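You operate a simulated robot arm through the tools that you are given. There is no shell and no other tool. Be economical: measure what you need, move in short steps, check, and stop when the job is done.

You are at the controls of a simulated robot arm. One attempt, no reset.

JOB
Move channel 1's roll to channel 3 and channel 2's roll to channel 1, then feed from channel 3.
Fine: dial on 3, third slider forward, grip shut last; leave the other rolls and controls as they are.

It is judged by the outcome, as a careful person would: the job done as asked, and still so three seconds after it is handed in. It fails if anything else is knocked over, pushed out of place, dropped, spilled or broken.

ROBOT AND FRAMES
A 7-joint arm with a fingered hand on a trunk, on a base that drives. Base frame: it is fixed to the floor where the robot stands at the start and does not move with it; the origin is under the middle of the robot, x ahead of it, y to its left, z up. Readings come in m, degrees, newtons and seconds.
With the tool pointing down near the work surface it reaches from about 0.1 to 0.4 m from the robot's upright axis, wherever it stands. Its first joint turns from -69.0 to 172.0 degrees. Places, roughly: air knob [0.8, -0.4, 0.7]; black disc [0.8, 0.4, 0.6]; black roll [3, -2, 1.25]; brake lever [0.9, 0.6, 0.4]; brown roll [2, -2, 1.25]; channel 1 [0.6, -0.1, 0.8]; channel 3 [0.8, -0.1, 0.8]; clamp lever [0.9, -0.1, 0.5]; grey roll [2.5, -2, 1.25]; grip lever [0.9, 0.2, 0.9]; left button [1, -0.9, 0.7]; right button [1, -0.8, 0.7]; third slider [0.8, 0, 0.8]; valve lever [0.8, -0.5, 0.7]; white roll [2.75, -1.75, 0.5]; winder knob [0.9, 0.1, 0.6]. Payload 3.4 kg.
The tool frame sits at the grasp point between the pads (the TCP): z along the fingers, y along the line on which they close. The tips reach 0.025 m beyond it. Largest opening 0.088 m; the body of the gripper starts 0.029 m behind the TCP. The gripper is a hand of 4 fingers: y runs from the thumb to the fingers, the wrist lies at [-0.013, -0.097, -0.162] in the tool frame, and closing takes about 1.5 s.
Orientation is that of the tool frame in the base frame, as a unit quaternion [x, y, z, w]. With the fingers straight down and the wrist toward the robot, the tool's x, y and z point along [0, 1, 0], [1, 0, 0] and [0, 0, -1] of the base frame.

CONTROLS
- The arm moves only by the tool servo_tool. Its argument "moves" is a list of rows, each a list of 3 entries, a list of its own where there are three numbers: the turn, a rotation vector about the tool's x, y, z in units of 60 degrees (1.0 is 60 degrees), then the shift along the tool's x, y, z in units of 150 mm (1.0 is 150 mm), then the finger opening in m, from 0 to 0.088. In form: [[[wx, wy, wz], [x, y, z], jaw], ...]. A call has 1 to 20 rows; each row is the pose to reach, as a shift and turn from the pose commanded when the call began, along the tool's axes at that moment. A call with a number of a shift or a turn outside -1 to 1 is refused whole. A row lasts 0.2 s, in which the tool goes at most 0.05 m and 8.6 degrees; a call with a longer step from one row to the next is refused whole, and so is a gripper value outside its range. Where a pose cannot be reached the arm comes as near as it can. A force on the tool above 40 N (or 10 N above the force at the start of the call, whichever is more), or a blocked arm, ends the call early, and 0.2 s more pass. Each finger travels about 0.108 m/s and halts on what it meets, pressing with about 31 N; the grip force reading is that of the motor and also rises with nothing between the fingers. The clock runs only during rows and for 0.2 s after the last one: add rows that repeat a pose to give the fingers time. The reply holds the time, the measured pose of the TCP, the force on the tool along the base axes, the opening and the grip force, in the units named above and with some noise, with the torque about the TCP (base axes, N m) and any sound that the robot's microphone picked up.
- Cameras (640 x 400 px; columns grow to the right, rows downward): "scene" is now at [0.1386, -0.0025, 1.4159]; the picture's right is [-0.03, -1.00, 0.00], its down [-0.62, 0.02, -0.78] and it looks along [0.78, -0.02, -0.62] (base axes); focal length 280 px, centre (320, 200). "wrist" rides on the gripper at [0.064, -0.083, -0.098] in the tool frame; the picture's right is [-0.62, 0.37, -0.69], its down [-0.71, -0.63, 0.30] and it looks along [-0.32, 0.68, 0.65] (tool axes); focal length 265 px, centre (320, 200). There is no depth. A picture from a camera that has moved, and an enlarged one, comes with that camera's place and axes in the base frame and with its lens.
- grab_frame(camera): a new picture of that camera. The clock stands still meanwhile.
- raise_lower(by): slides the trunk up (or, below 0, down) by that many m; the arm and the scene camera ride with it, the base frame stays. It gives what a move gives, with no picture.
- drive_base(legs): drives the robot by 1 to 6 legs, each [ahead, left, turn to the left] in m, m and degrees, along the robot's own axes; the way and the turn of a leg run together, so that a leg with both is an arc; at most 1.5 m and 180 degrees a leg. The arm and the cameras ride along, it lands a little off, and it stops where it bumps. It gives what a move gives.
- grasp_type(shape): the hand has 4 fingers and takes this shape, open, in about a second: jaw (thumb against the fingers, like two jaws); tri (thumb and two fingers); tip (a fingertip pinch); poke (one finger out to press); point (the index stretched); flat (the hand flat); cup (the hand cupped); fist (a fist). The gripper value then closes the fingers along that shape, each until it touches; the sizes above hold for jaw. It gives what a move gives, with no picture.
- aim_head(pan, tilt): turns the head with the scene camera to pan (to the left, within 86 degrees either way) and tilt (down, from -29 to 69), counted from straight ahead of the robot. It gives what a move gives.
- enlarge(camera, box): a new picture of the part [left, top, right, bottom] of that camera's present view, enlarged. The clock stands still meanwhile.
- job_done(): hands the job in; it is judged then, once.

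Work in short steps. Places have to be worked out from the pictures, the camera data and where the tool is seen: move nearer, look again, correct. Check each grasp and each placing, and mend what went wrong. You have 120 turns and 82 pictures in all, those below and enlarged ones among them. Open the gripper and draw the arm clear of the work before you hand the job in, unless the task says otherwise; then end with one line.

The tools are called after "Request:" by a JSON object that holds its "method" and its "body". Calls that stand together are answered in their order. servo_tool: Moves the arm, as the interface text tells. Its arguments: {"type":"object","properties":{"moves":{"type":"array"}},"required":["moves"]} The other tools are called the same way: raise_lower (by) slides the trunk up or down; grasp_type (shape) gives the hand a shape; drive_base (legs) drives the base; aim_head (pan, tilt) turns the head that bears the scene camera; grab_frame (camera) takes a picture; enlarge (camera, box) takes an enlarged picture of a part of a camera's view; job_done () hands the job in.

At the start:

```text
time: 0.0
position: [0.5479, -0.0058, 1.1208]
tcp_rot: [0.707, 0.707, 0.0, 0.0]
ft_force: [0.3, -0.3, -0.2]
ft_torque: [0.03, 0.02, -0.04]
gripper_width: 0.0878
grasp_force: 0.2
shape: jaw
trunk travel left (down, up): [-0.725, 0.115]
robot x, y, heading: [-0.0001, 0.0013, -0.3]
head pan, tilt: [-1.6, 38.5]
```

scene: 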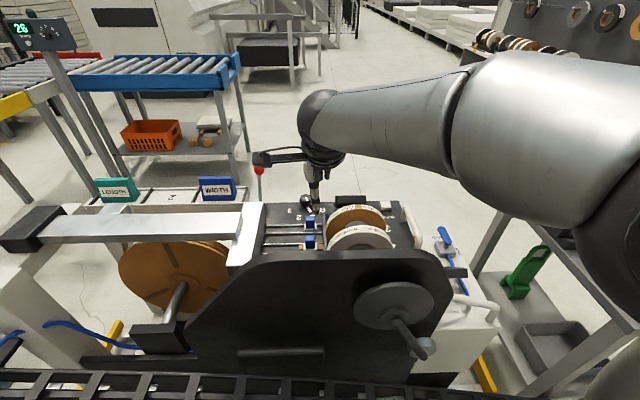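
wrist: 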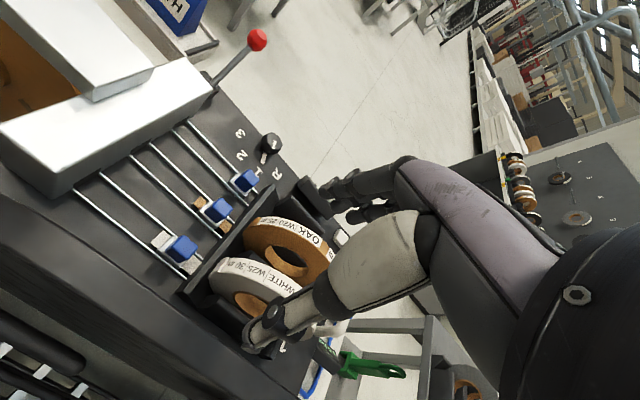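

I start with enlarged views of the work area, to see the rolls, sliders and dial.

Request:
{"method": "enlarge", "body": {"camera": "scene", "box": [230, 130, 480, 290]}}

Request:
{"method": "enlarge", "body": {"camera": "wrist", "box": [60, 20, 380, 360]}}

```text
2.50 times, centred on (355, 210) of scene
camera zoom: at [0.1386, -0.0025, 1.4159], right [-0.03, -1.0, 0.0], down [-0.62, 0.02, -0.78], along [0.78, -0.02, -0.62], focal length 699 px, centre (232, 175)
```

zoom: 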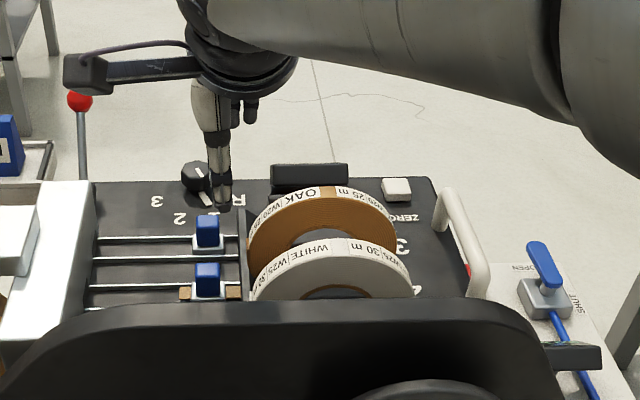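

```text
1.18 times, centred on (220, 190) of wrist
camera zoom: at [0.4651, 0.0585, 1.2195], right [0.37, -0.62, 0.69], down [-0.63, -0.71, -0.3], along [0.68, -0.32, -0.65], focal length 312 px, centre (438, 212)
```

zoom: 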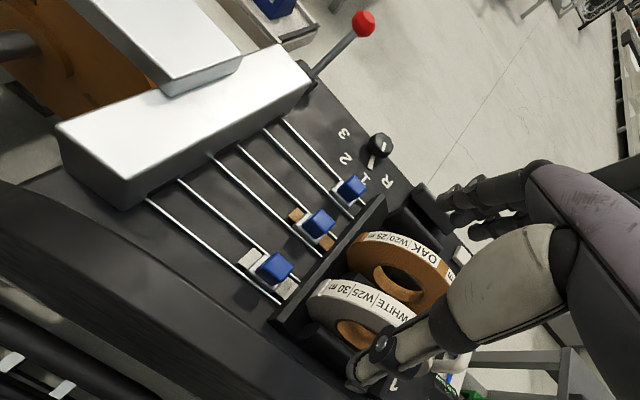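

The arm hides part of the dial and the roll bay. I swing it to the right to free the view, then look again.

Request:
{"method": "servo_tool", "body": {"moves": [[[0, 0, 0], [-0.3, 0, 0], 0.088], [[0, 0, 0], [-0.6, 0, 0], 0.088], [[0, 0, 0], [-0.9, 0, 0], 0.088], [[0, 0, 0], [-1, -0.2, -0.2], 0.088], [[0, 0, 0], [-1, -0.5, -0.3], 0.088], [[0, 0, 0], [-1, -0.8, -0.3], 0.088]]}}

Request:
{"method": "grab_frame", "body": {"camera": "scene"}}

Request:
{"method": "grab_frame", "body": {"camera": "wrist"}}

```text
time: 1.4
position: [0.4251, -0.1541, 1.1693]
tcp_rot: [0.707, 0.707, 0.002, 0.001]
ft_force: [-1.5, 0.0, 0.1]
ft_torque: [0.0, -0.05, 0.03]
gripper_width: 0.0878
grasp_force: 0.1
shape: jaw
trunk travel left (down, up): [-0.725, 0.115]
robot x, y, heading: [-0.0018, -0.0006, 0.0]
head pan, tilt: [-1.6, 38.5]
```

```text
77 pictures are left
camera scene: at [0.137, -0.003, 1.4161], right [-0.03, -1.0, 0.0], down [-0.62, 0.02, -0.78], along [0.78, -0.02, -0.62], focal length 280 px, centre (320, 200)
```

scene: 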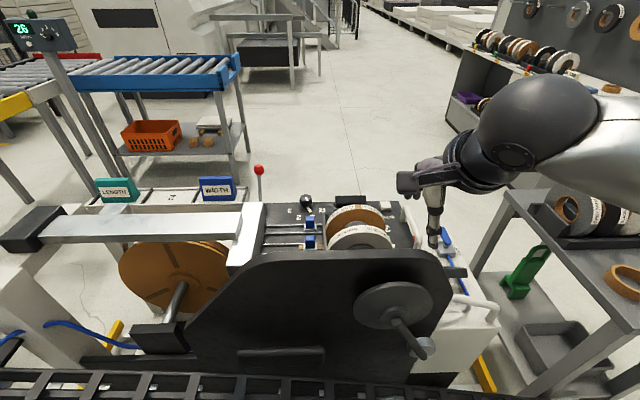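

```text
76 pictures are left
camera wrist: at [0.3422, -0.0892, 1.2657], right [0.37, -0.62, 0.69], down [-0.63, -0.71, -0.31], along [0.69, -0.32, -0.65], focal length 265 px, centre (320, 200)
```

wrist: 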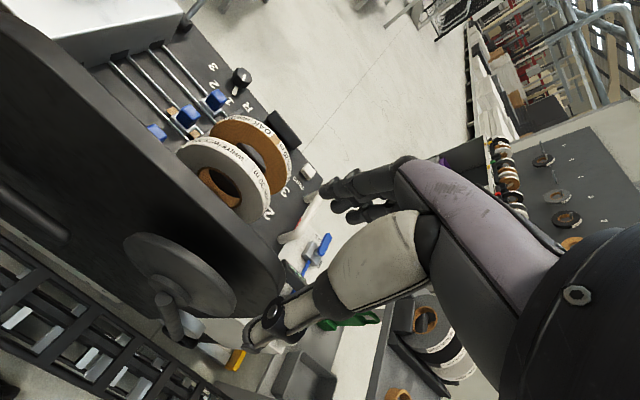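

Channel numbers need a careful look: I zoom on the bay from both cameras.

Request:
{"method": "enlarge", "body": {"camera": "scene", "box": [240, 180, 480, 280]}}

Request:
{"method": "enlarge", "body": {"camera": "wrist", "box": [90, 20, 350, 280]}}

```text
2.67 times, centred on (360, 230) of scene
camera zoom: at [0.137, -0.003, 1.4161], right [-0.03, -1.0, 0.0], down [-0.62, 0.02, -0.78], along [0.78, -0.02, -0.62], focal length 746 px, centre (213, 120)
```

zoom: 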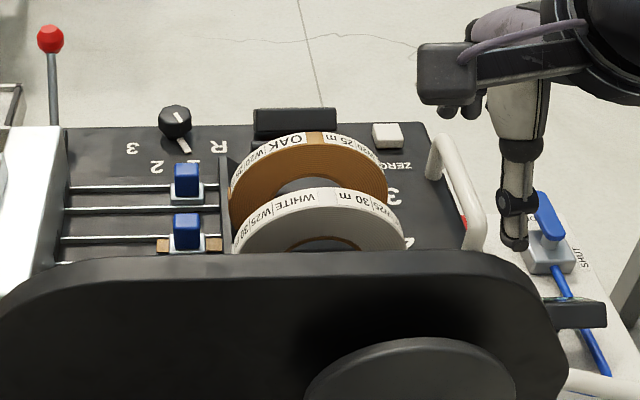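

```text
1.54 times, centred on (220, 150) of wrist
camera zoom: at [0.3422, -0.0892, 1.2657], right [0.37, -0.62, 0.69], down [-0.63, -0.71, -0.31], along [0.69, -0.32, -0.65], focal length 408 px, centre (474, 277)
```

zoom: 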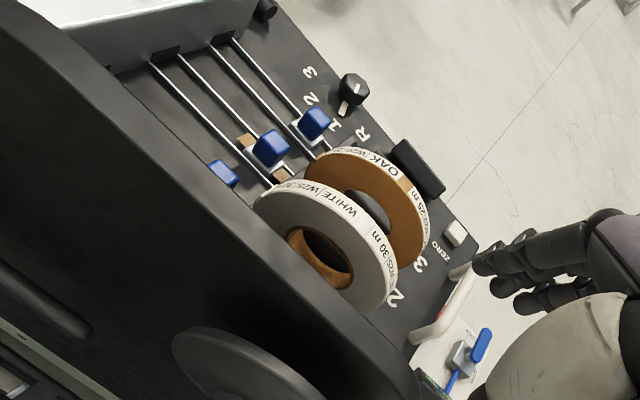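

White is at channel 1 (x≈0.58) and oak at channel 2 (x≈0.66); channel 3 (x≈0.74) is empty, with the dial now on 1. I look down in front of the base to see how much room there is to drive closer.

Request:
{"method": "aim_head", "body": {"pan": 0, "tilt": 68}}

Request:
{"method": "grab_frame", "body": {"camera": "scene"}}

```text
time: 2.3
position: [0.4283, -0.1521, 1.1659]
tcp_rot: [0.707, 0.707, -0.001, 0.0]
ft_force: [-0.2, -0.5, 0.2]
ft_torque: [0.0, 0.01, 0.04]
gripper_width: 0.0876
grasp_force: 0.1
shape: jaw
trunk travel left (down, up): [-0.725, 0.115]
robot x, y, heading: [0.0008, -0.0001, 0.3]
head pan, tilt: [0.0, 68.0]
```

```text
73 pictures are left
camera scene: at [0.1095, -0.0003, 1.3783], right [0.0, -1.0, 0.0], down [-0.93, 0.0, -0.38], along [0.38, 0.0, -0.93], focal length 280 px, centre (320, 200)
```

scene: 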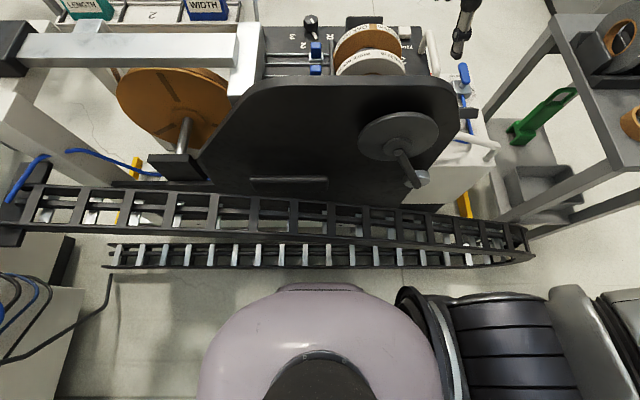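

A cable chain lies close ahead of the base, so I should not drive forward. I test the arm's reach out over channel 3 at safe height from here.

Request:
{"method": "servo_tool", "body": {"moves": [[[0, 0, 0], [0.1, 0.3, 0], 0.07], [[0, 0, 0], [0.2, 0.6, 0], 0.07], [[0, 0, 0], [0.35, 0.9, 0], 0.07], [[0, 0, 0], [0.35, 1, 0], 0.07]]}}

Request:
{"method": "servo_tool", "body": {"moves": [[[0, 0, 0], [0, 0.3, 0], 0.07], [[0, 0, 0], [0, 0.6, 0], 0.07], [[0, 0, 0], [0, 0.9, 0], 0.07], [[0, 0, 0], [0, 1, 0], 0.07], [[0, 0, 0], [0, 1, 0], 0.07]]}}

Request:
{"method": "aim_head", "body": {"pan": 0, "tilt": 45}}

Request:
{"method": "grab_frame", "body": {"camera": "wrist"}}

Request:
{"method": "grab_frame", "body": {"camera": "scene"}}

```text
refused: row 3 steps farther than a row can; nothing moved
```

```text
time: 3.5
position: [0.5778, -0.1567, 1.1656]
tcp_rot: [0.707, 0.707, 0.0, -0.001]
ft_force: [0.4, 0.1, 0.3]
ft_torque: [-0.01, 0.0, 0.0]
gripper_width: 0.0703
grasp_force: 0.0
shape: jaw
trunk travel left (down, up): [-0.725, 0.115]
robot x, y, heading: [0.0025, -0.0015, 0.0]
head pan, tilt: [0.0, 68.0]
```

```text
time: 4.4
position: [0.5768, -0.1577, 1.165]
tcp_rot: [0.707, 0.707, 0.0, -0.001]
ft_force: [-0.3, 0.8, 0.1]
ft_torque: [-0.02, -0.01, 0.01]
gripper_width: 0.07
grasp_force: 0.0
shape: jaw
trunk travel left (down, up): [-0.725, 0.115]
robot x, y, heading: [0.003, 0.0005, -0.0]
head pan, tilt: [0.0, 45.0]
```

```text
72 pictures are left
camera wrist: at [0.4947, -0.093, 1.2639], right [0.37, -0.62, 0.69], down [-0.63, -0.71, -0.3], along [0.68, -0.32, -0.65], focal length 265 px, centre (320, 200)
```

wrist: 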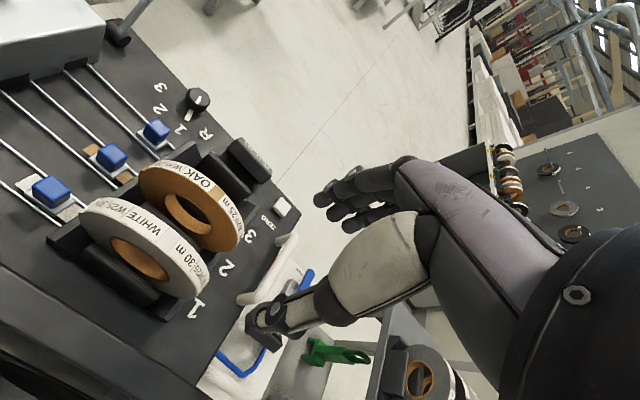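

```text
71 pictures are left
camera scene: at [0.1339, -0.0002, 1.4063], right [0.0, -1.0, 0.0], down [-0.71, 0.0, -0.71], along [0.71, 0.0, -0.71], focal length 280 px, centre (320, 200)
```

scene: 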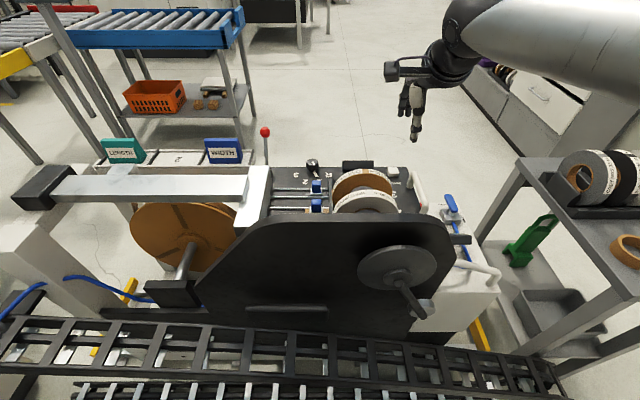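

Now channels 1, 2 and 3 are clearly marked, with white in 1 and oak in 2. I enlarge this view, and carry on testing the reach.

Request:
{"method": "enlarge", "body": {"camera": "wrist", "box": [0, 60, 320, 340]}}

Request:
{"method": "servo_tool", "body": {"moves": [[[0, 0, 0], [0, 0.3, 0], 0.07], [[0, 0, 0], [0, 0.6, 0], 0.07], [[0, 0, 0], [0, 0.9, 0], 0.07], [[0, 0, 0], [0, 1, 0], 0.07], [[0, 0, 0], [0, 1, 0], 0.07]]}}

Request:
{"method": "grab_frame", "body": {"camera": "wrist"}}

```text
1.43 times, centred on (160, 200) of wrist
camera zoom: at [0.4947, -0.093, 1.2639], right [0.37, -0.62, 0.69], down [-0.63, -0.71, -0.3], along [0.68, -0.32, -0.65], focal length 379 px, centre (549, 200)
```

zoom: 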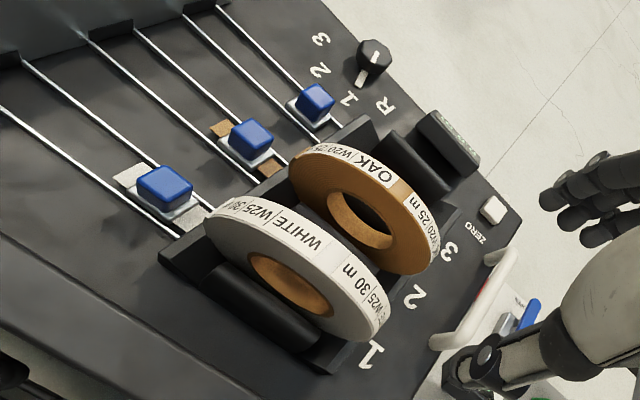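

```text
time: 5.6
position: [0.7006, -0.1521, 1.1539]
tcp_rot: [0.706, 0.708, -0.001, -0.001]
ft_force: [-0.4, 0.2, -0.7]
ft_torque: [-0.01, 0.03, 0.0]
gripper_width: 0.0703
grasp_force: 0.1
shape: jaw
out of reach, approached as far as the arm can: row 3, 4, 5
trunk travel left (down, up): [-0.725, 0.115]
robot x, y, heading: [0.0001, 0.0002, 0.0]
head pan, tilt: [0.0, 45.0]
```

```text
69 pictures are left
camera wrist: at [0.6168, -0.0882, 1.2527], right [0.37, -0.62, 0.69], down [-0.63, -0.72, -0.3], along [0.68, -0.32, -0.66], focal length 265 px, centre (320, 200)
```

wrist: 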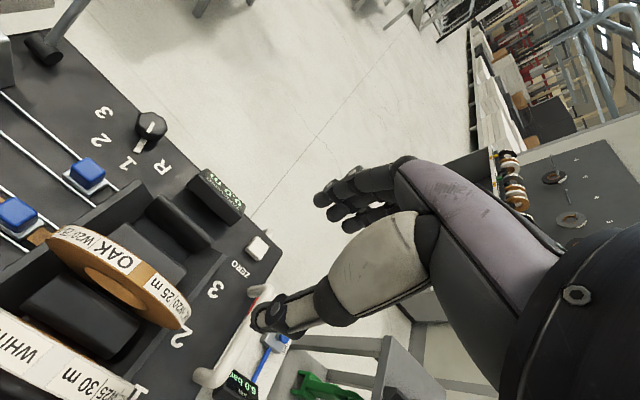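

Reach ends at x≈0.70 with the tool down, so I need to stand closer. I look at the ground ahead and try a small careful drive forward of 0.05 m.

Request:
{"method": "drive_base", "body": {"legs": [[0.05, 0, 0]]}}

Request:
{"method": "aim_head", "body": {"pan": 0, "tilt": 69}}

Request:
{"method": "grab_frame", "body": {"camera": "scene"}}

```text
time: 6.5
position: [0.7249, -0.152, 1.1546]
tcp_rot: [0.706, 0.708, 0.0, -0.001]
ft_force: [0.8, -0.1, 0.4]
ft_torque: [0.0, -0.01, 0.03]
gripper_width: 0.0702
grasp_force: 0.2
shape: jaw
trunk travel left (down, up): [-0.725, 0.115]
robot x, y, heading: [0.0253, -0.0007, -0.2]
head pan, tilt: [0.0, 45.0]
stopped in leg 1: the robot was blocked; the commanded pose is now the measured one
```

```text
time: 7.4
position: [0.7225, -0.1528, 1.1569]
tcp_rot: [0.707, 0.707, 0.001, 0.0]
ft_force: [0.4, -0.5, -0.7]
ft_torque: [0.01, -0.01, 0.03]
gripper_width: 0.0702
grasp_force: 0.1
shape: jaw
trunk travel left (down, up): [-0.725, 0.115]
robot x, y, heading: [0.0254, 0.0, -0.3]
head pan, tilt: [0.0, 68.8]
```

```text
68 pictures are left
camera scene: at [0.1326, -0.0002, 1.3775], right [0.0, -1.0, 0.0], down [-0.93, 0.0, -0.36], along [0.36, 0.0, -0.93], focal length 280 px, centre (320, 200)
```

scene: 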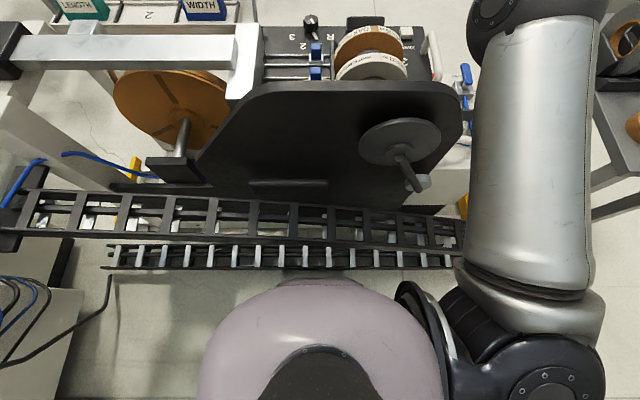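

The base is blocked at x≈0.025. I look right and left for a way round to the far (operator) side.

Request:
{"method": "aim_head", "body": {"pan": -55, "tilt": 25}}

Request:
{"method": "grab_frame", "body": {"camera": "scene"}}

Request:
{"method": "aim_head", "body": {"pan": 50, "tilt": 30}}

Request:
{"method": "grab_frame", "body": {"camera": "scene"}}

```text
time: 8.6
position: [0.7225, -0.1524, 1.1565]
tcp_rot: [0.707, 0.708, 0.0, 0.001]
ft_force: [0.5, -0.3, -0.7]
ft_torque: [-0.02, 0.0, -0.03]
gripper_width: 0.0701
grasp_force: 0.1
shape: jaw
trunk travel left (down, up): [-0.725, 0.115]
robot x, y, heading: [0.0259, -0.0002, -0.1]
head pan, tilt: [-55.0, 25.0]
```

```text
67 pictures are left
camera scene: at [0.1294, -0.0756, 1.4369], right [-0.82, -0.57, 0.0], down [-0.24, 0.35, -0.91], along [0.52, -0.74, -0.42], focal length 280 px, centre (320, 200)
```

scene: 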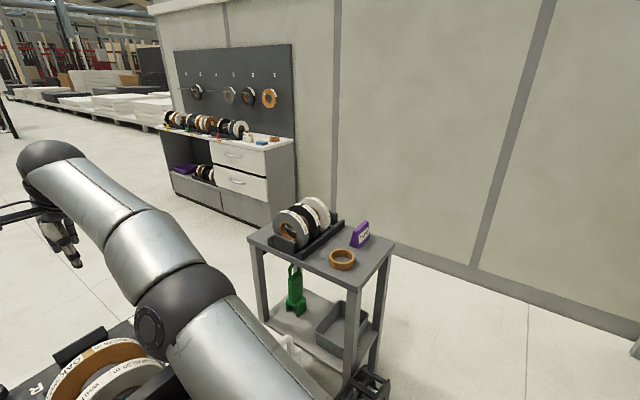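

```text
time: 10.5
position: [0.7226, -0.1526, 1.1548]
tcp_rot: [0.706, 0.708, 0.0, 0.0]
ft_force: [0.5, 0.0, 0.4]
ft_torque: [-0.01, 0.02, -0.01]
gripper_width: 0.0704
grasp_force: 0.0
shape: jaw
trunk travel left (down, up): [-0.725, 0.115]
robot x, y, heading: [0.0255, -0.0013, -0.1]
head pan, tilt: [50.0, 30.0]
```

```text
66 pictures are left
camera scene: at [0.1345, 0.069, 1.429], right [0.77, -0.64, 0.0], down [-0.32, -0.38, -0.87], along [0.56, 0.66, -0.5], focal length 280 px, centre (320, 200)
```

scene: 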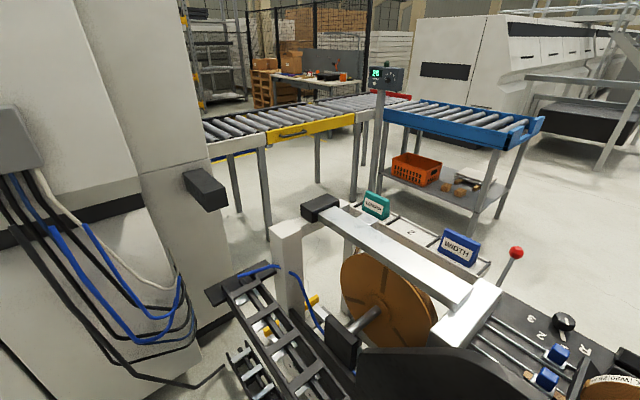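

The route round the right side is possible but long. The shoulder looks low (~0.95 m), so raising the trunk should add reach here; I raise it and test reaching forward over channel 3.

Request:
{"method": "raise_lower", "body": {"by": 0.11}}

Request:
{"method": "servo_tool", "body": {"moves": [[[0, 0, 0], [0.1, 0, 0.3], 0.07], [[0, 0, 0], [0.2, 0, 0.6], 0.07], [[0, 0, 0], [0.3, 0, 0.8], 0.07], [[0, 0, 0], [0.3, 0.2, 0.8], 0.07], [[0, 0, 0], [0.3, 0.4, 0.8], 0.07], [[0, 0, 0], [0.3, 0.6, 0.8], 0.07]]}}

Request:
{"method": "aim_head", "body": {"pan": 0, "tilt": 50}}

Request:
{"method": "grab_frame", "body": {"camera": "scene"}}

```text
time: 11.9
position: [0.7221, -0.1523, 1.2664]
tcp_rot: [0.706, 0.708, -0.001, 0.0]
ft_force: [0.4, -0.5, -0.7]
ft_torque: [0.02, 0.02, 0.0]
gripper_width: 0.0703
grasp_force: 0.1
shape: jaw
trunk travel left (down, up): [-0.835, 0.005]
robot x, y, heading: [0.0248, -0.0005, 0.1]
head pan, tilt: [50.0, 30.0]
```

```text
time: 13.3
position: [0.7562, -0.1054, 1.1436]
tcp_rot: [0.707, 0.708, 0.0, 0.0]
ft_force: [-0.3, 0.9, -0.2]
ft_torque: [0.01, 0.01, 0.01]
gripper_width: 0.07
grasp_force: 0.0
shape: jaw
out of reach, approached as far as the arm can: row 5, 6
trunk travel left (down, up): [-0.835, 0.005]
robot x, y, heading: [0.0226, 0.0035, 0.0]
head pan, tilt: [50.0, 30.0]
```

```text
time: 14.5
position: [0.7569, -0.1075, 1.1432]
tcp_rot: [0.707, 0.707, 0.001, 0.0]
ft_force: [-0.2, 0.3, 0.1]
ft_torque: [0.0, 0.0, 0.01]
gripper_width: 0.0702
grasp_force: 0.0
shape: jaw
trunk travel left (down, up): [-0.835, 0.005]
robot x, y, heading: [0.0257, -0.0005, -0.3]
head pan, tilt: [0.0, 50.0]
```

```text
65 pictures are left
camera scene: at [0.1535, -0.0001, 1.5095], right [0.0, -1.0, 0.0], down [-0.77, 0.0, -0.64], along [0.64, 0.0, -0.77], focal length 280 px, centre (320, 200)
```

scene: 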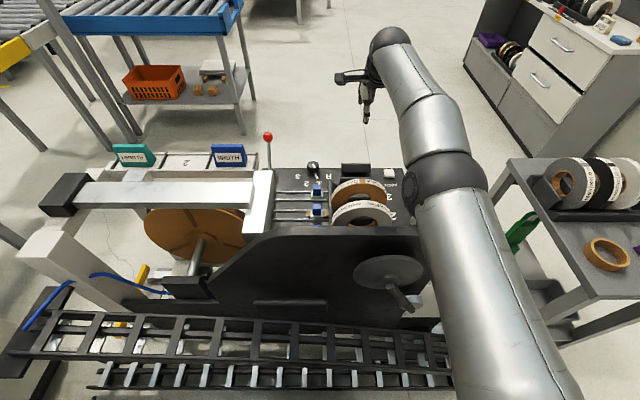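

Reaching x=0.757 works with the raised trunk. I shift the base left to bring the shoulder in line, retract a bit first, then zoom on the rolls.

Request:
{"method": "servo_tool", "body": {"moves": [[[0, 0, 0], [0, -0.3, -0.2], 0.07], [[0, 0, 0], [0, -0.6, -0.2], 0.07]]}}

Request:
{"method": "drive_base", "body": {"legs": [[0, 0.15, 0]]}}

Request:
{"method": "enlarge", "body": {"camera": "scene", "box": [300, 130, 500, 255]}}

Request:
{"method": "grab_frame", "body": {"camera": "wrist"}}

```text
refused: row 1 steps farther than a row can; nothing moved
```

```text
time: 15.8
position: [0.7564, 0.041, 1.1439]
tcp_rot: [0.708, 0.707, 0.0, 0.0]
ft_force: [-0.3, -0.6, -0.2]
ft_torque: [0.01, 0.01, -0.02]
gripper_width: 0.0699
grasp_force: 0.1
shape: jaw
trunk travel left (down, up): [-0.835, 0.005]
robot x, y, heading: [0.0229, 0.1466, 0.1]
head pan, tilt: [0.0, 50.0]
```

```text
3.20 times, centred on (400, 192) of scene
camera zoom: at [0.1534, 0.148, 1.5095], right [0.0, -1.0, 0.0], down [-0.77, 0.0, -0.64], along [0.64, 0.0, -0.77], focal length 895 px, centre (64, 224)
```

zoom: 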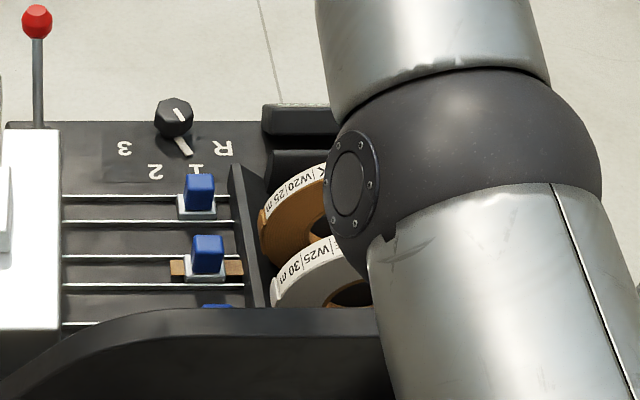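

```text
63 pictures are left
camera wrist: at [0.6729, 0.1049, 1.2418], right [0.37, -0.62, 0.69], down [-0.63, -0.71, -0.31], along [0.68, -0.32, -0.65], focal length 265 px, centre (320, 200)
```

wrist: 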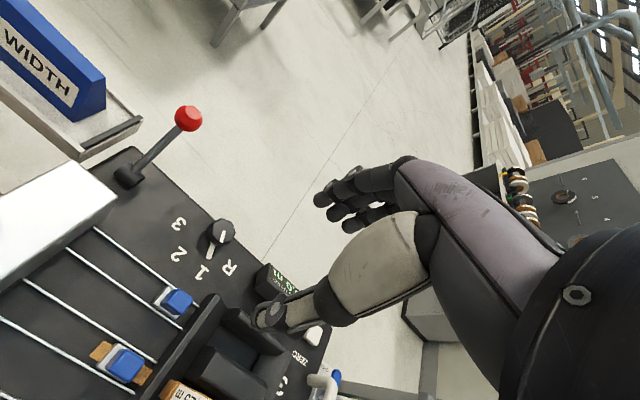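

Now retract over channel 1 and look with the wrist and scene cameras to fix the roll's exact position.

Request:
{"method": "servo_tool", "body": {"moves": [[[0, 0, 0], [-0.2, -0.2, 0], 0.07], [[0, 0, 0], [-0.4, -0.4, 0], 0.07], [[0, 0, 0], [-0.6, -0.6, 0], 0.07], [[0, 0, 0], [-0.8, -0.8, 0], 0.07], [[0, 0, 0], [-0.95, -1, 0], 0.07], [[0, 0, 0], [-0.95, -1, 0], 0.07]]}}

Request:
{"method": "grab_frame", "body": {"camera": "scene"}}

Request:
{"method": "grab_frame", "body": {"camera": "wrist"}}

```text
time: 17.2
position: [0.605, -0.102, 1.1422]
tcp_rot: [0.706, 0.708, 0.0, 0.0]
ft_force: [-0.7, 0.6, -0.8]
ft_torque: [-0.02, 0.01, 0.0]
gripper_width: 0.0701
grasp_force: 0.0
shape: jaw
trunk travel left (down, up): [-0.835, 0.005]
robot x, y, heading: [0.0205, 0.1475, 0.4]
head pan, tilt: [0.0, 50.0]
```

```text
62 pictures are left
camera scene: at [0.1542, 0.1481, 1.5094], right [0.0, -1.0, 0.0], down [-0.77, 0.0, -0.64], along [0.64, 0.0, -0.77], focal length 280 px, centre (320, 200)
```

scene: 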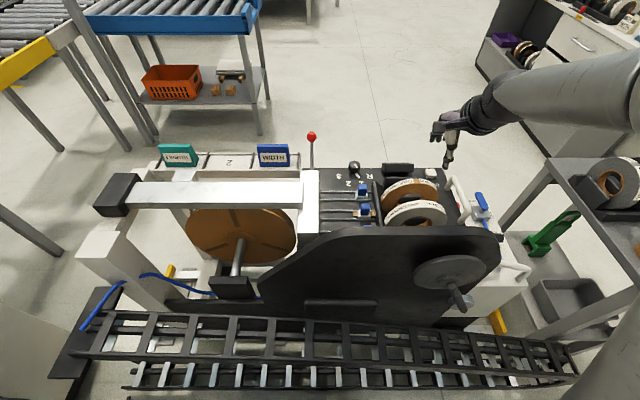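

```text
61 pictures are left
camera wrist: at [0.5212, -0.0384, 1.2407], right [0.37, -0.62, 0.69], down [-0.63, -0.71, -0.3], along [0.68, -0.32, -0.65], focal length 265 px, centre (320, 200)
```

wrist: 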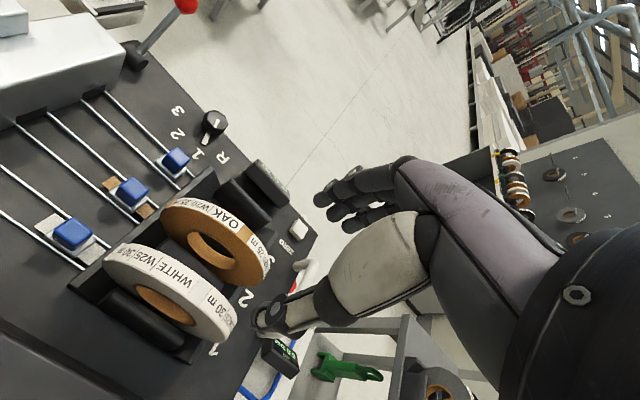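

Zooming on the two rolls in the scene view for a triangulation.

Request:
{"method": "enlarge", "body": {"camera": "scene", "box": [335, 150, 475, 240]}}

Request:
{"method": "enlarge", "body": {"camera": "wrist", "box": [60, 140, 320, 370]}}

```text
4.44 times, centred on (405, 195) of scene
camera zoom: at [0.1542, 0.1481, 1.5094], right [0.0, -1.0, 0.0], down [-0.77, 0.0, -0.64], along [0.64, 0.0, -0.77], focal length 1243 px, centre (-58, 222)
```

zoom: 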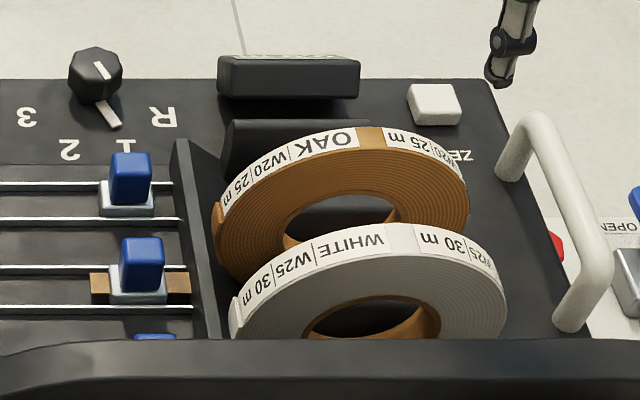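

```text
1.74 times, centred on (190, 255) of wrist
camera zoom: at [0.5212, -0.0384, 1.2407], right [0.37, -0.62, 0.69], down [-0.63, -0.71, -0.3], along [0.68, -0.32, -0.65], focal length 462 px, centre (546, 104)
```

zoom: 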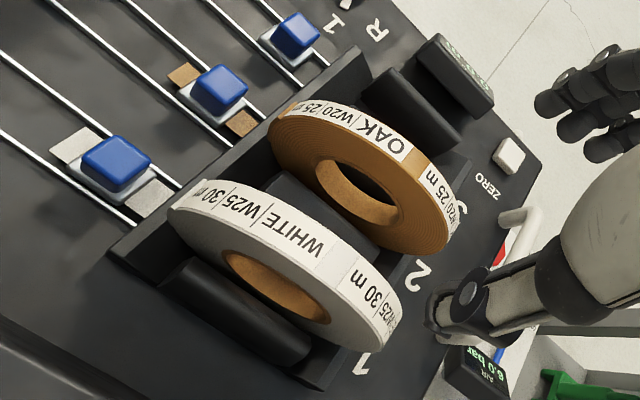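

Oak triangulates to near face x≈0.676, top z≈0.953, centre y≈-0.108. I zoom tighter on the white roll for the same measure, and on channel 3's slot.

Request:
{"method": "enlarge", "body": {"camera": "scene", "box": [385, 180, 465, 230]}}

Request:
{"method": "enlarge", "body": {"camera": "wrist", "box": [100, 180, 280, 350]}}

```text
8.00 times, centred on (425, 205) of scene
camera zoom: at [0.1542, 0.1481, 1.5094], right [0.0, -1.0, 0.0], down [-0.77, 0.0, -0.64], along [0.64, 0.0, -0.77], focal length 2238 px, centre (-520, 160)
```

zoom: 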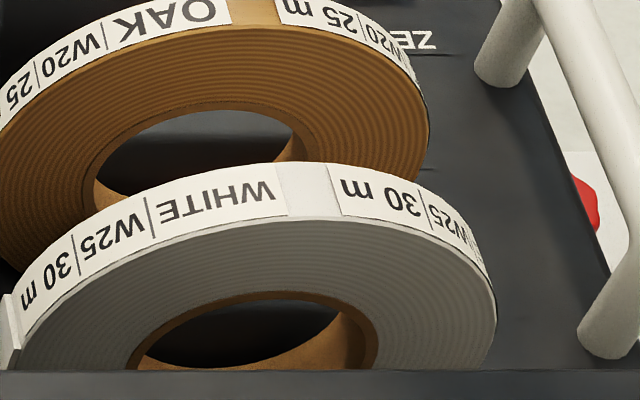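

```text
2.35 times, centred on (190, 265) of wrist
camera zoom: at [0.5212, -0.0384, 1.2407], right [0.37, -0.62, 0.69], down [-0.63, -0.71, -0.3], along [0.68, -0.32, -0.65], focal length 624 px, centre (626, 47)
```

zoom: 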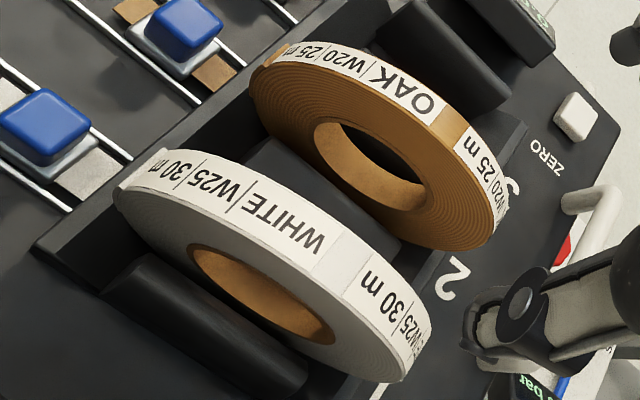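

White roll: centre x≈0.609, y≈-0.109, top z≈0.95. I descend straight above it part-way and check alignment.

Request:
{"method": "servo_tool", "body": {"moves": [[[0, 0, 0], [-0.047, 0.02, 0.3], 0.07], [[0, 0, 0], [-0.047, 0.02, 0.6], 0.07], [[0, 0, 0], [-0.047, 0.02, 0.9], 0.07], [[0, 0, 0], [-0.047, 0.02, 0.9], 0.07]]}}

Request:
{"method": "enlarge", "body": {"camera": "scene", "box": [335, 130, 495, 230]}}

Request:
{"method": "grab_frame", "body": {"camera": "wrist"}}

```text
time: 18.2
position: [0.6081, -0.1117, 1.0097]
tcp_rot: [0.707, 0.707, 0.0, 0.001]
ft_force: [1.3, 0.9, 0.5]
ft_torque: [-0.03, 0.0, 0.0]
gripper_width: 0.0701
grasp_force: 0.0
shape: jaw
trunk travel left (down, up): [-0.835, 0.005]
robot x, y, heading: [0.0244, 0.1456, -0.1]
head pan, tilt: [0.0, 50.0]
```

```text
4.00 times, centred on (415, 180) of scene
camera zoom: at [0.1525, 0.1481, 1.5096], right [0.0, -1.0, 0.0], down [-0.77, 0.0, -0.64], along [0.64, 0.0, -0.77], focal length 1119 px, centre (-60, 280)
```

zoom: 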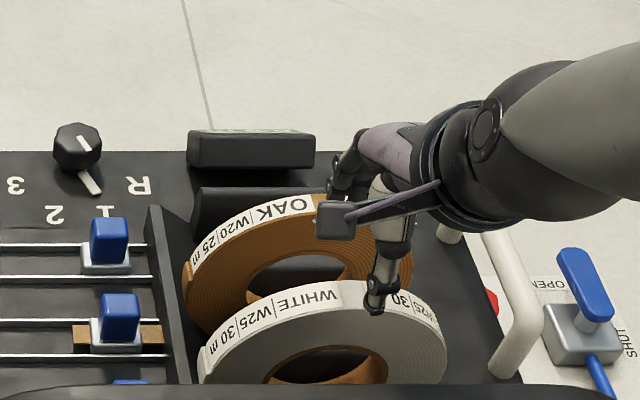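

```text
55 pictures are left
camera wrist: at [0.5246, -0.0456, 1.1091], right [0.37, -0.62, 0.69], down [-0.63, -0.71, -0.31], along [0.68, -0.32, -0.65], focal length 265 px, centre (320, 200)
```

wrist: 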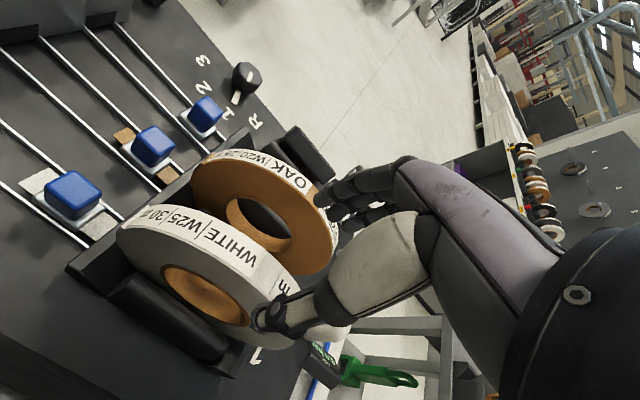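

Alignment looks right (thumb tip ray gives x≈0.565 as expected). I narrow the opening a bit and descend to z≈0.937, watching force.

Request:
{"method": "servo_tool", "body": {"moves": [[[0, 0, 0], [0.015, 0.005, 0], 0.058], [[0, 0, 0], [0.015, 0.005, 0.12], 0.058], [[0, 0, 0], [0.015, 0.005, 0.24], 0.058], [[0, 0, 0], [0.015, 0.005, 0.36], 0.058], [[0, 0, 0], [0.015, 0.005, 0.48], 0.058], [[0, 0, 0], [0.015, 0.005, 0.48], 0.058]]}}

Request:
{"method": "enlarge", "body": {"camera": "scene", "box": [335, 140, 495, 240]}}

```text
time: 19.6
position: [0.6086, -0.107, 0.9386]
tcp_rot: [0.708, 0.707, 0.001, 0.0]
ft_force: [0.2, 0.8, -0.5]
ft_torque: [0.0, 0.01, -0.01]
gripper_width: 0.0584
grasp_force: 0.0
shape: jaw
trunk travel left (down, up): [-0.835, 0.005]
robot x, y, heading: [0.0232, 0.147, -0.0]
head pan, tilt: [0.0, 50.0]
```

```text
4.00 times, centred on (415, 190) of scene
camera zoom: at [0.1529, 0.1477, 1.5095], right [0.0, -1.0, 0.0], down [-0.77, 0.0, -0.64], along [0.64, 0.0, -0.77], focal length 1119 px, centre (-60, 240)
```

zoom: 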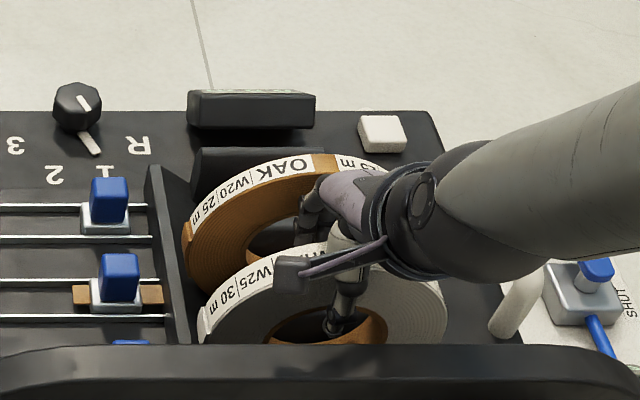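

The fingers sit between the two rolls and the thumb in front of white. Close on it.

Request:
{"method": "servo_tool", "body": {"moves": [[[0, 0, 0], [0, 0, 0], 0.04], [[0, 0, 0], [0, 0, 0], 0.025], [[0, 0, 0], [0, 0, 0], 0.01], [[0, 0, 0], [0, 0, 0], 0.01], [[0, 0, 0], [0, 0, 0], 0.01]]}}

```text
time: 20.8
position: [0.6079, -0.1059, 0.9389]
tcp_rot: [0.707, 0.708, 0.0, 0.0]
ft_force: [-0.9, -0.6, 0.8]
ft_torque: [-0.01, 0.07, 0.04]
gripper_width: 0.0173
grasp_force: 30.9
shape: jaw
trunk travel left (down, up): [-0.835, 0.005]
robot x, y, heading: [0.0238, 0.148, -0.1]
head pan, tilt: [0.0, 50.0]
```

Width reads 0.017 rather than 0.025, so I check how it is gripped before lifting.

Request:
{"method": "enlarge", "body": {"camera": "scene", "box": [335, 140, 495, 240]}}

Request:
{"method": "grab_frame", "body": {"camera": "wrist"}}

```text
4.00 times, centred on (415, 190) of scene
camera zoom: at [0.1532, 0.1475, 1.5095], right [0.0, -1.0, 0.0], down [-0.77, 0.0, -0.64], along [0.64, 0.0, -0.77], focal length 1119 px, centre (-60, 240)
```

zoom: 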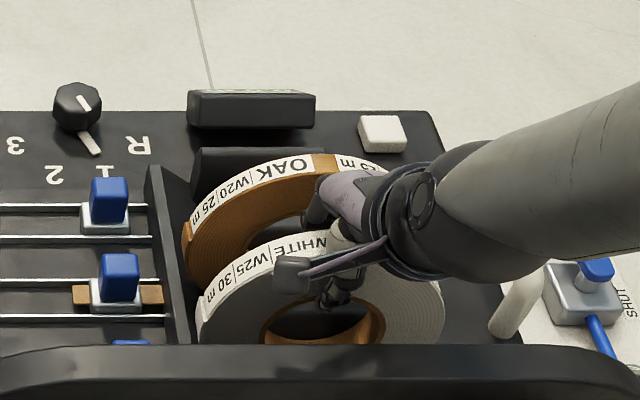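

```text
52 pictures are left
camera wrist: at [0.5252, -0.0425, 1.0358], right [0.37, -0.62, 0.69], down [-0.63, -0.71, -0.31], along [0.68, -0.32, -0.65], focal length 265 px, centre (320, 200)
```

wrist: 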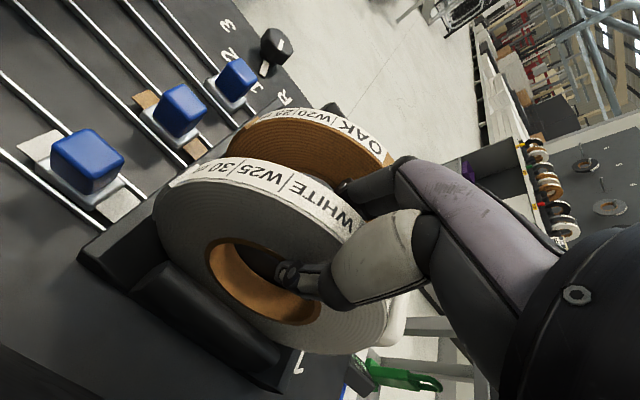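

The thumb tip has slipped over the core edge into the hole. I reopen, rise 12 mm and grip again on the flat of the rim.

Request:
{"method": "servo_tool", "body": {"moves": [[[0, 0, 0], [0, 0, 0], 0.035], [[0, 0, 0], [0, 0, 0], 0.058], [[0, 0, 0], [0, 0, 0], 0.058], [[0, 0, 0], [0, 0, -0.08], 0.058], [[0, 0, 0], [0, 0, -0.08], 0.058], [[0, 0, 0], [0, 0, -0.08], 0.04], [[0, 0, 0], [0, 0, -0.08], 0.025], [[0, 0, 0], [0, 0, -0.08], 0.012], [[0, 0, 0], [0, 0, -0.08], 0.012], [[0, 0, 0], [0, 0, -0.08], 0.012]]}}

Request:
{"method": "grab_frame", "body": {"camera": "wrist"}}

```text
time: 23.0
position: [0.6095, -0.1059, 0.9495]
tcp_rot: [0.707, 0.707, 0.0, 0.0]
ft_force: [-1.0, -0.5, -0.6]
ft_torque: [-0.02, 0.04, 0.03]
gripper_width: 0.0173
grasp_force: 30.5
shape: jaw
trunk travel left (down, up): [-0.835, 0.005]
robot x, y, heading: [0.0249, 0.1478, 0.1]
head pan, tilt: [0.0, 50.0]
```

```text
51 pictures are left
camera wrist: at [0.5259, -0.0433, 1.0481], right [0.37, -0.62, 0.69], down [-0.63, -0.71, -0.31], along [0.68, -0.32, -0.65], focal length 265 px, centre (320, 200)
```

wrist: 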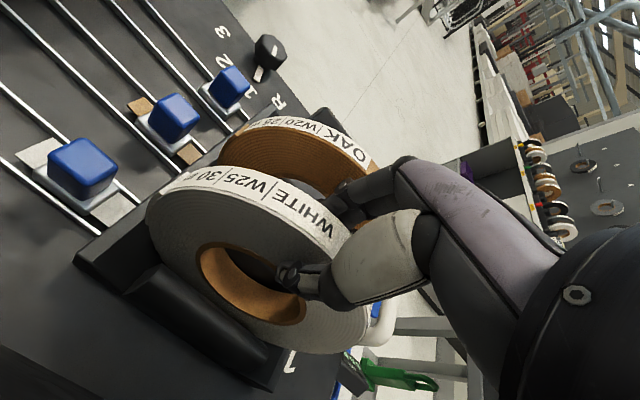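

Same width, firm 30 N; the tip now lies at the rim. I lift 3 cm slowly and see whether the roll comes along.

Request:
{"method": "servo_tool", "body": {"moves": [[[0, 0, 0], [0, 0, -0.05], 0.012], [[0, 0, 0], [0, 0, -0.1], 0.012], [[0, 0, 0], [0, 0, -0.15], 0.012], [[0, 0, 0], [0, 0, -0.2], 0.012], [[0, 0, 0], [0, 0, -0.2], 0.012]]}}

Request:
{"method": "enlarge", "body": {"camera": "scene", "box": [335, 140, 495, 240]}}

Request:
{"method": "grab_frame", "body": {"camera": "wrist"}}

```text
time: 24.2
position: [0.6101, -0.1073, 0.9783]
tcp_rot: [0.707, 0.707, 0.0, 0.0]
ft_force: [-0.8, 0.5, -3.3]
ft_torque: [0.04, 0.07, 0.05]
gripper_width: 0.0175
grasp_force: 31.3
shape: jaw
trunk travel left (down, up): [-0.835, 0.005]
robot x, y, heading: [0.0227, 0.1475, -0.2]
head pan, tilt: [0.0, 50.0]
```

```text
4.00 times, centred on (415, 190) of scene
camera zoom: at [0.1539, 0.1471, 1.5094], right [0.0, -1.0, 0.0], down [-0.77, 0.0, -0.64], along [0.64, 0.0, -0.77], focal length 1119 px, centre (-60, 240)
```

zoom: 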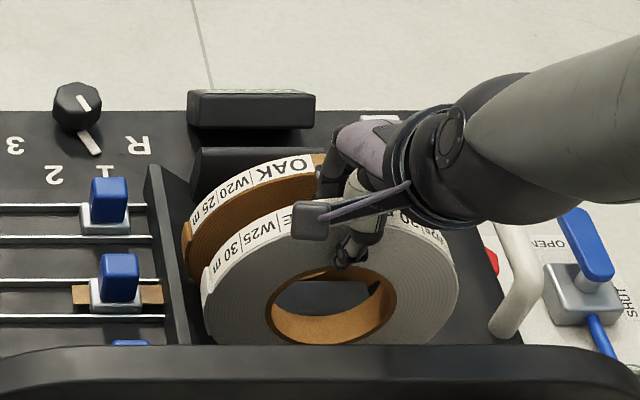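

```text
49 pictures are left
camera wrist: at [0.5276, -0.0425, 1.0771], right [0.37, -0.62, 0.69], down [-0.63, -0.71, -0.31], along [0.68, -0.32, -0.65], focal length 265 px, centre (320, 200)
```

wrist: 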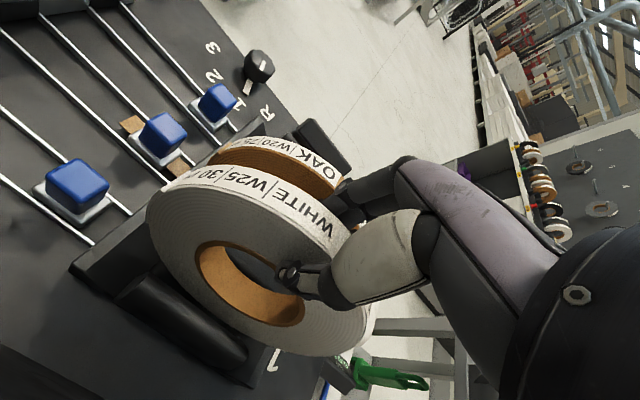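

The roll is held (≈3 N) and came free. I lift it well clear of oak.

Request:
{"method": "servo_tool", "body": {"moves": [[[0, 0, 0], [0, 0, -0.2], 0.012], [[0, 0, 0], [0, 0, -0.4], 0.012], [[0, 0, 0], [0, 0, -0.6], 0.012], [[0, 0, 0], [0, 0, -0.8], 0.012], [[0, 0, 0], [0, 0, -1], 0.012], [[0, 0, 0], [0, 0, -1], 0.012]]}}

Request:
{"method": "servo_tool", "body": {"moves": [[[0, 0, 0], [0, 0.2, -0.05], 0.012], [[0, 0, 0], [0, 0.4, -0.05], 0.012], [[0, 0, 0], [0, 0.6, -0.05], 0.012], [[0, 0, 0], [0, 0.8, -0.05], 0.012], [[0, 0, 0], [0, 1, -0.05], 0.012], [[0, 0, 0], [0, 1, -0.05], 0.012]]}}

Request:
{"method": "enlarge", "body": {"camera": "scene", "box": [320, 110, 480, 230]}}

Request:
{"method": "grab_frame", "body": {"camera": "wrist"}}

```text
time: 25.6
position: [0.6132, -0.1058, 1.1294]
tcp_rot: [0.707, 0.707, 0.001, 0.0]
ft_force: [-0.8, 0.6, -3.7]
ft_torque: [0.01, -0.02, -0.01]
gripper_width: 0.0173
grasp_force: 31.1
shape: jaw
trunk travel left (down, up): [-0.835, 0.005]
robot x, y, heading: [0.0242, 0.1533, 0.0]
head pan, tilt: [0.0, 50.0]
```

```text
time: 27.0
position: [0.7489, -0.1044, 1.1328]
tcp_rot: [0.707, 0.707, 0.001, -0.001]
ft_force: [-0.1, 0.4, -3.8]
ft_torque: [0.02, -0.03, -0.02]
gripper_width: 0.0174
grasp_force: 31.1
shape: jaw
out of reach, approached as far as the arm can: row 5, 6
trunk travel left (down, up): [-0.835, 0.005]
robot x, y, heading: [0.0228, 0.1494, 0.1]
head pan, tilt: [0.0, 50.0]
```

```text
3.33 times, centred on (400, 170) of scene
camera zoom: at [0.1528, 0.1471, 1.5095], right [0.0, -1.0, 0.0], down [-0.77, 0.0, -0.64], along [0.64, 0.0, -0.77], focal length 932 px, centre (53, 300)
```

zoom: 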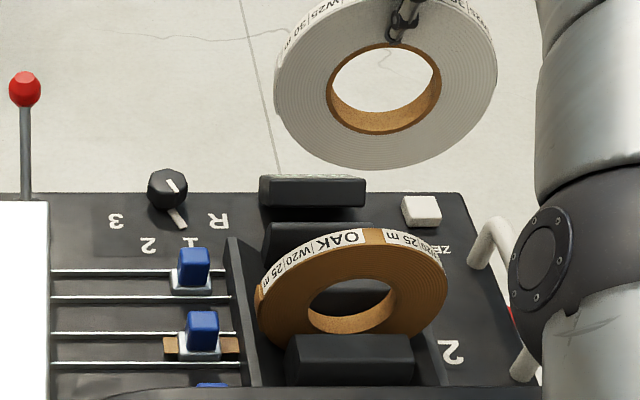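

```text
47 pictures are left
camera wrist: at [0.6654, -0.0402, 1.2322], right [0.37, -0.62, 0.69], down [-0.63, -0.71, -0.31], along [0.68, -0.32, -0.65], focal length 265 px, centre (320, 200)
```

wrist: 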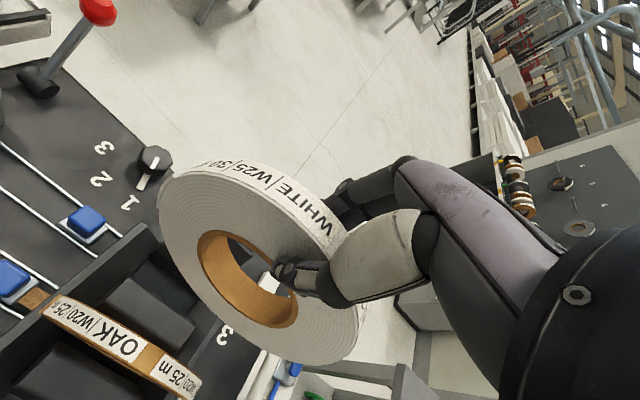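

Roll is clear beyond oak. The slider rods and labels give a pitch of ≈0.08, so channel 3's centre is x≈0.765. I lower while easing forward and check.

Request:
{"method": "servo_tool", "body": {"moves": [[[0, 0, 0], [-0.02, 0, 0.2], 0.012], [[0, 0, 0], [-0.02, 0.05, 0.4], 0.012], [[0, 0, 0], [-0.02, 0.11, 0.5], 0.012], [[0, 0, 0], [-0.02, 0.11, 0.5], 0.012]]}}

Request:
{"method": "enlarge", "body": {"camera": "scene", "box": [320, 130, 480, 230]}}

Request:
{"method": "grab_frame", "body": {"camera": "wrist"}}

```text
time: 28.0
position: [0.7558, -0.1035, 1.0587]
tcp_rot: [0.707, 0.707, 0.001, -0.001]
ft_force: [0.2, -0.3, -3.7]
ft_torque: [0.04, -0.01, 0.01]
gripper_width: 0.0169
grasp_force: 31.3
shape: jaw
out of reach, approached as far as the arm can: row 3, 4
trunk travel left (down, up): [-0.835, 0.005]
robot x, y, heading: [0.0228, 0.1477, -0.0]
head pan, tilt: [0.0, 50.0]
```

```text
4.00 times, centred on (400, 180) of scene
camera zoom: at [0.1541, 0.1473, 1.5094], right [0.0, -1.0, 0.0], down [-0.77, 0.0, -0.64], along [0.64, 0.0, -0.77], focal length 1119 px, centre (0, 280)
```

zoom: 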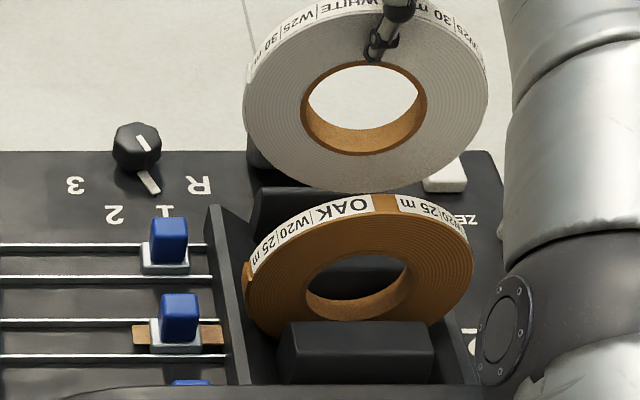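

```text
45 pictures are left
camera wrist: at [0.6726, -0.0391, 1.1574], right [0.37, -0.62, 0.69], down [-0.63, -0.71, -0.31], along [0.68, -0.32, -0.65], focal length 265 px, centre (320, 200)
```

wrist: 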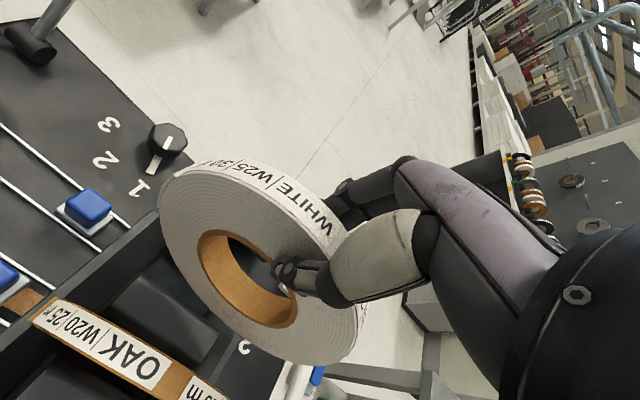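

Reach is just short (0.756). I shift the base right by 0.06 to get a better shoulder line, then compensate with the arm.

Request:
{"method": "drive_base", "body": {"legs": [[0, -0.06, 0]]}}

Request:
{"method": "servo_tool", "body": {"moves": [[[0, 0, 0], [0.13, 0, 0], 0.012], [[0, 0, 0], [0.26, 0, 0], 0.012], [[0, 0, 0], [0.38, 0.06, 0], 0.012], [[0, 0, 0], [0.38, 0.06, 0], 0.012]]}}

```text
time: 29.0
position: [0.7548, -0.1624, 1.0585]
tcp_rot: [0.707, 0.707, 0.0, -0.001]
ft_force: [0.2, -0.3, -4.5]
ft_torque: [0.03, -0.03, 0.03]
gripper_width: 0.017
grasp_force: 31.1
shape: jaw
trunk travel left (down, up): [-0.835, 0.005]
robot x, y, heading: [0.0232, 0.0882, 0.3]
head pan, tilt: [0.0, 50.0]
```

```text
time: 30.0
position: [0.7649, -0.1059, 1.061]
tcp_rot: [0.707, 0.707, 0.001, 0.0]
ft_force: [0.0, 0.1, -4.1]
ft_torque: [0.0, 0.0, 0.0]
gripper_width: 0.0173
grasp_force: 30.9
shape: jaw
out of reach, approached as far as the arm can: row 2
trunk travel left (down, up): [-0.835, 0.005]
robot x, y, heading: [0.0239, 0.0895, 0.1]
head pan, tilt: [0.0, 50.0]
```

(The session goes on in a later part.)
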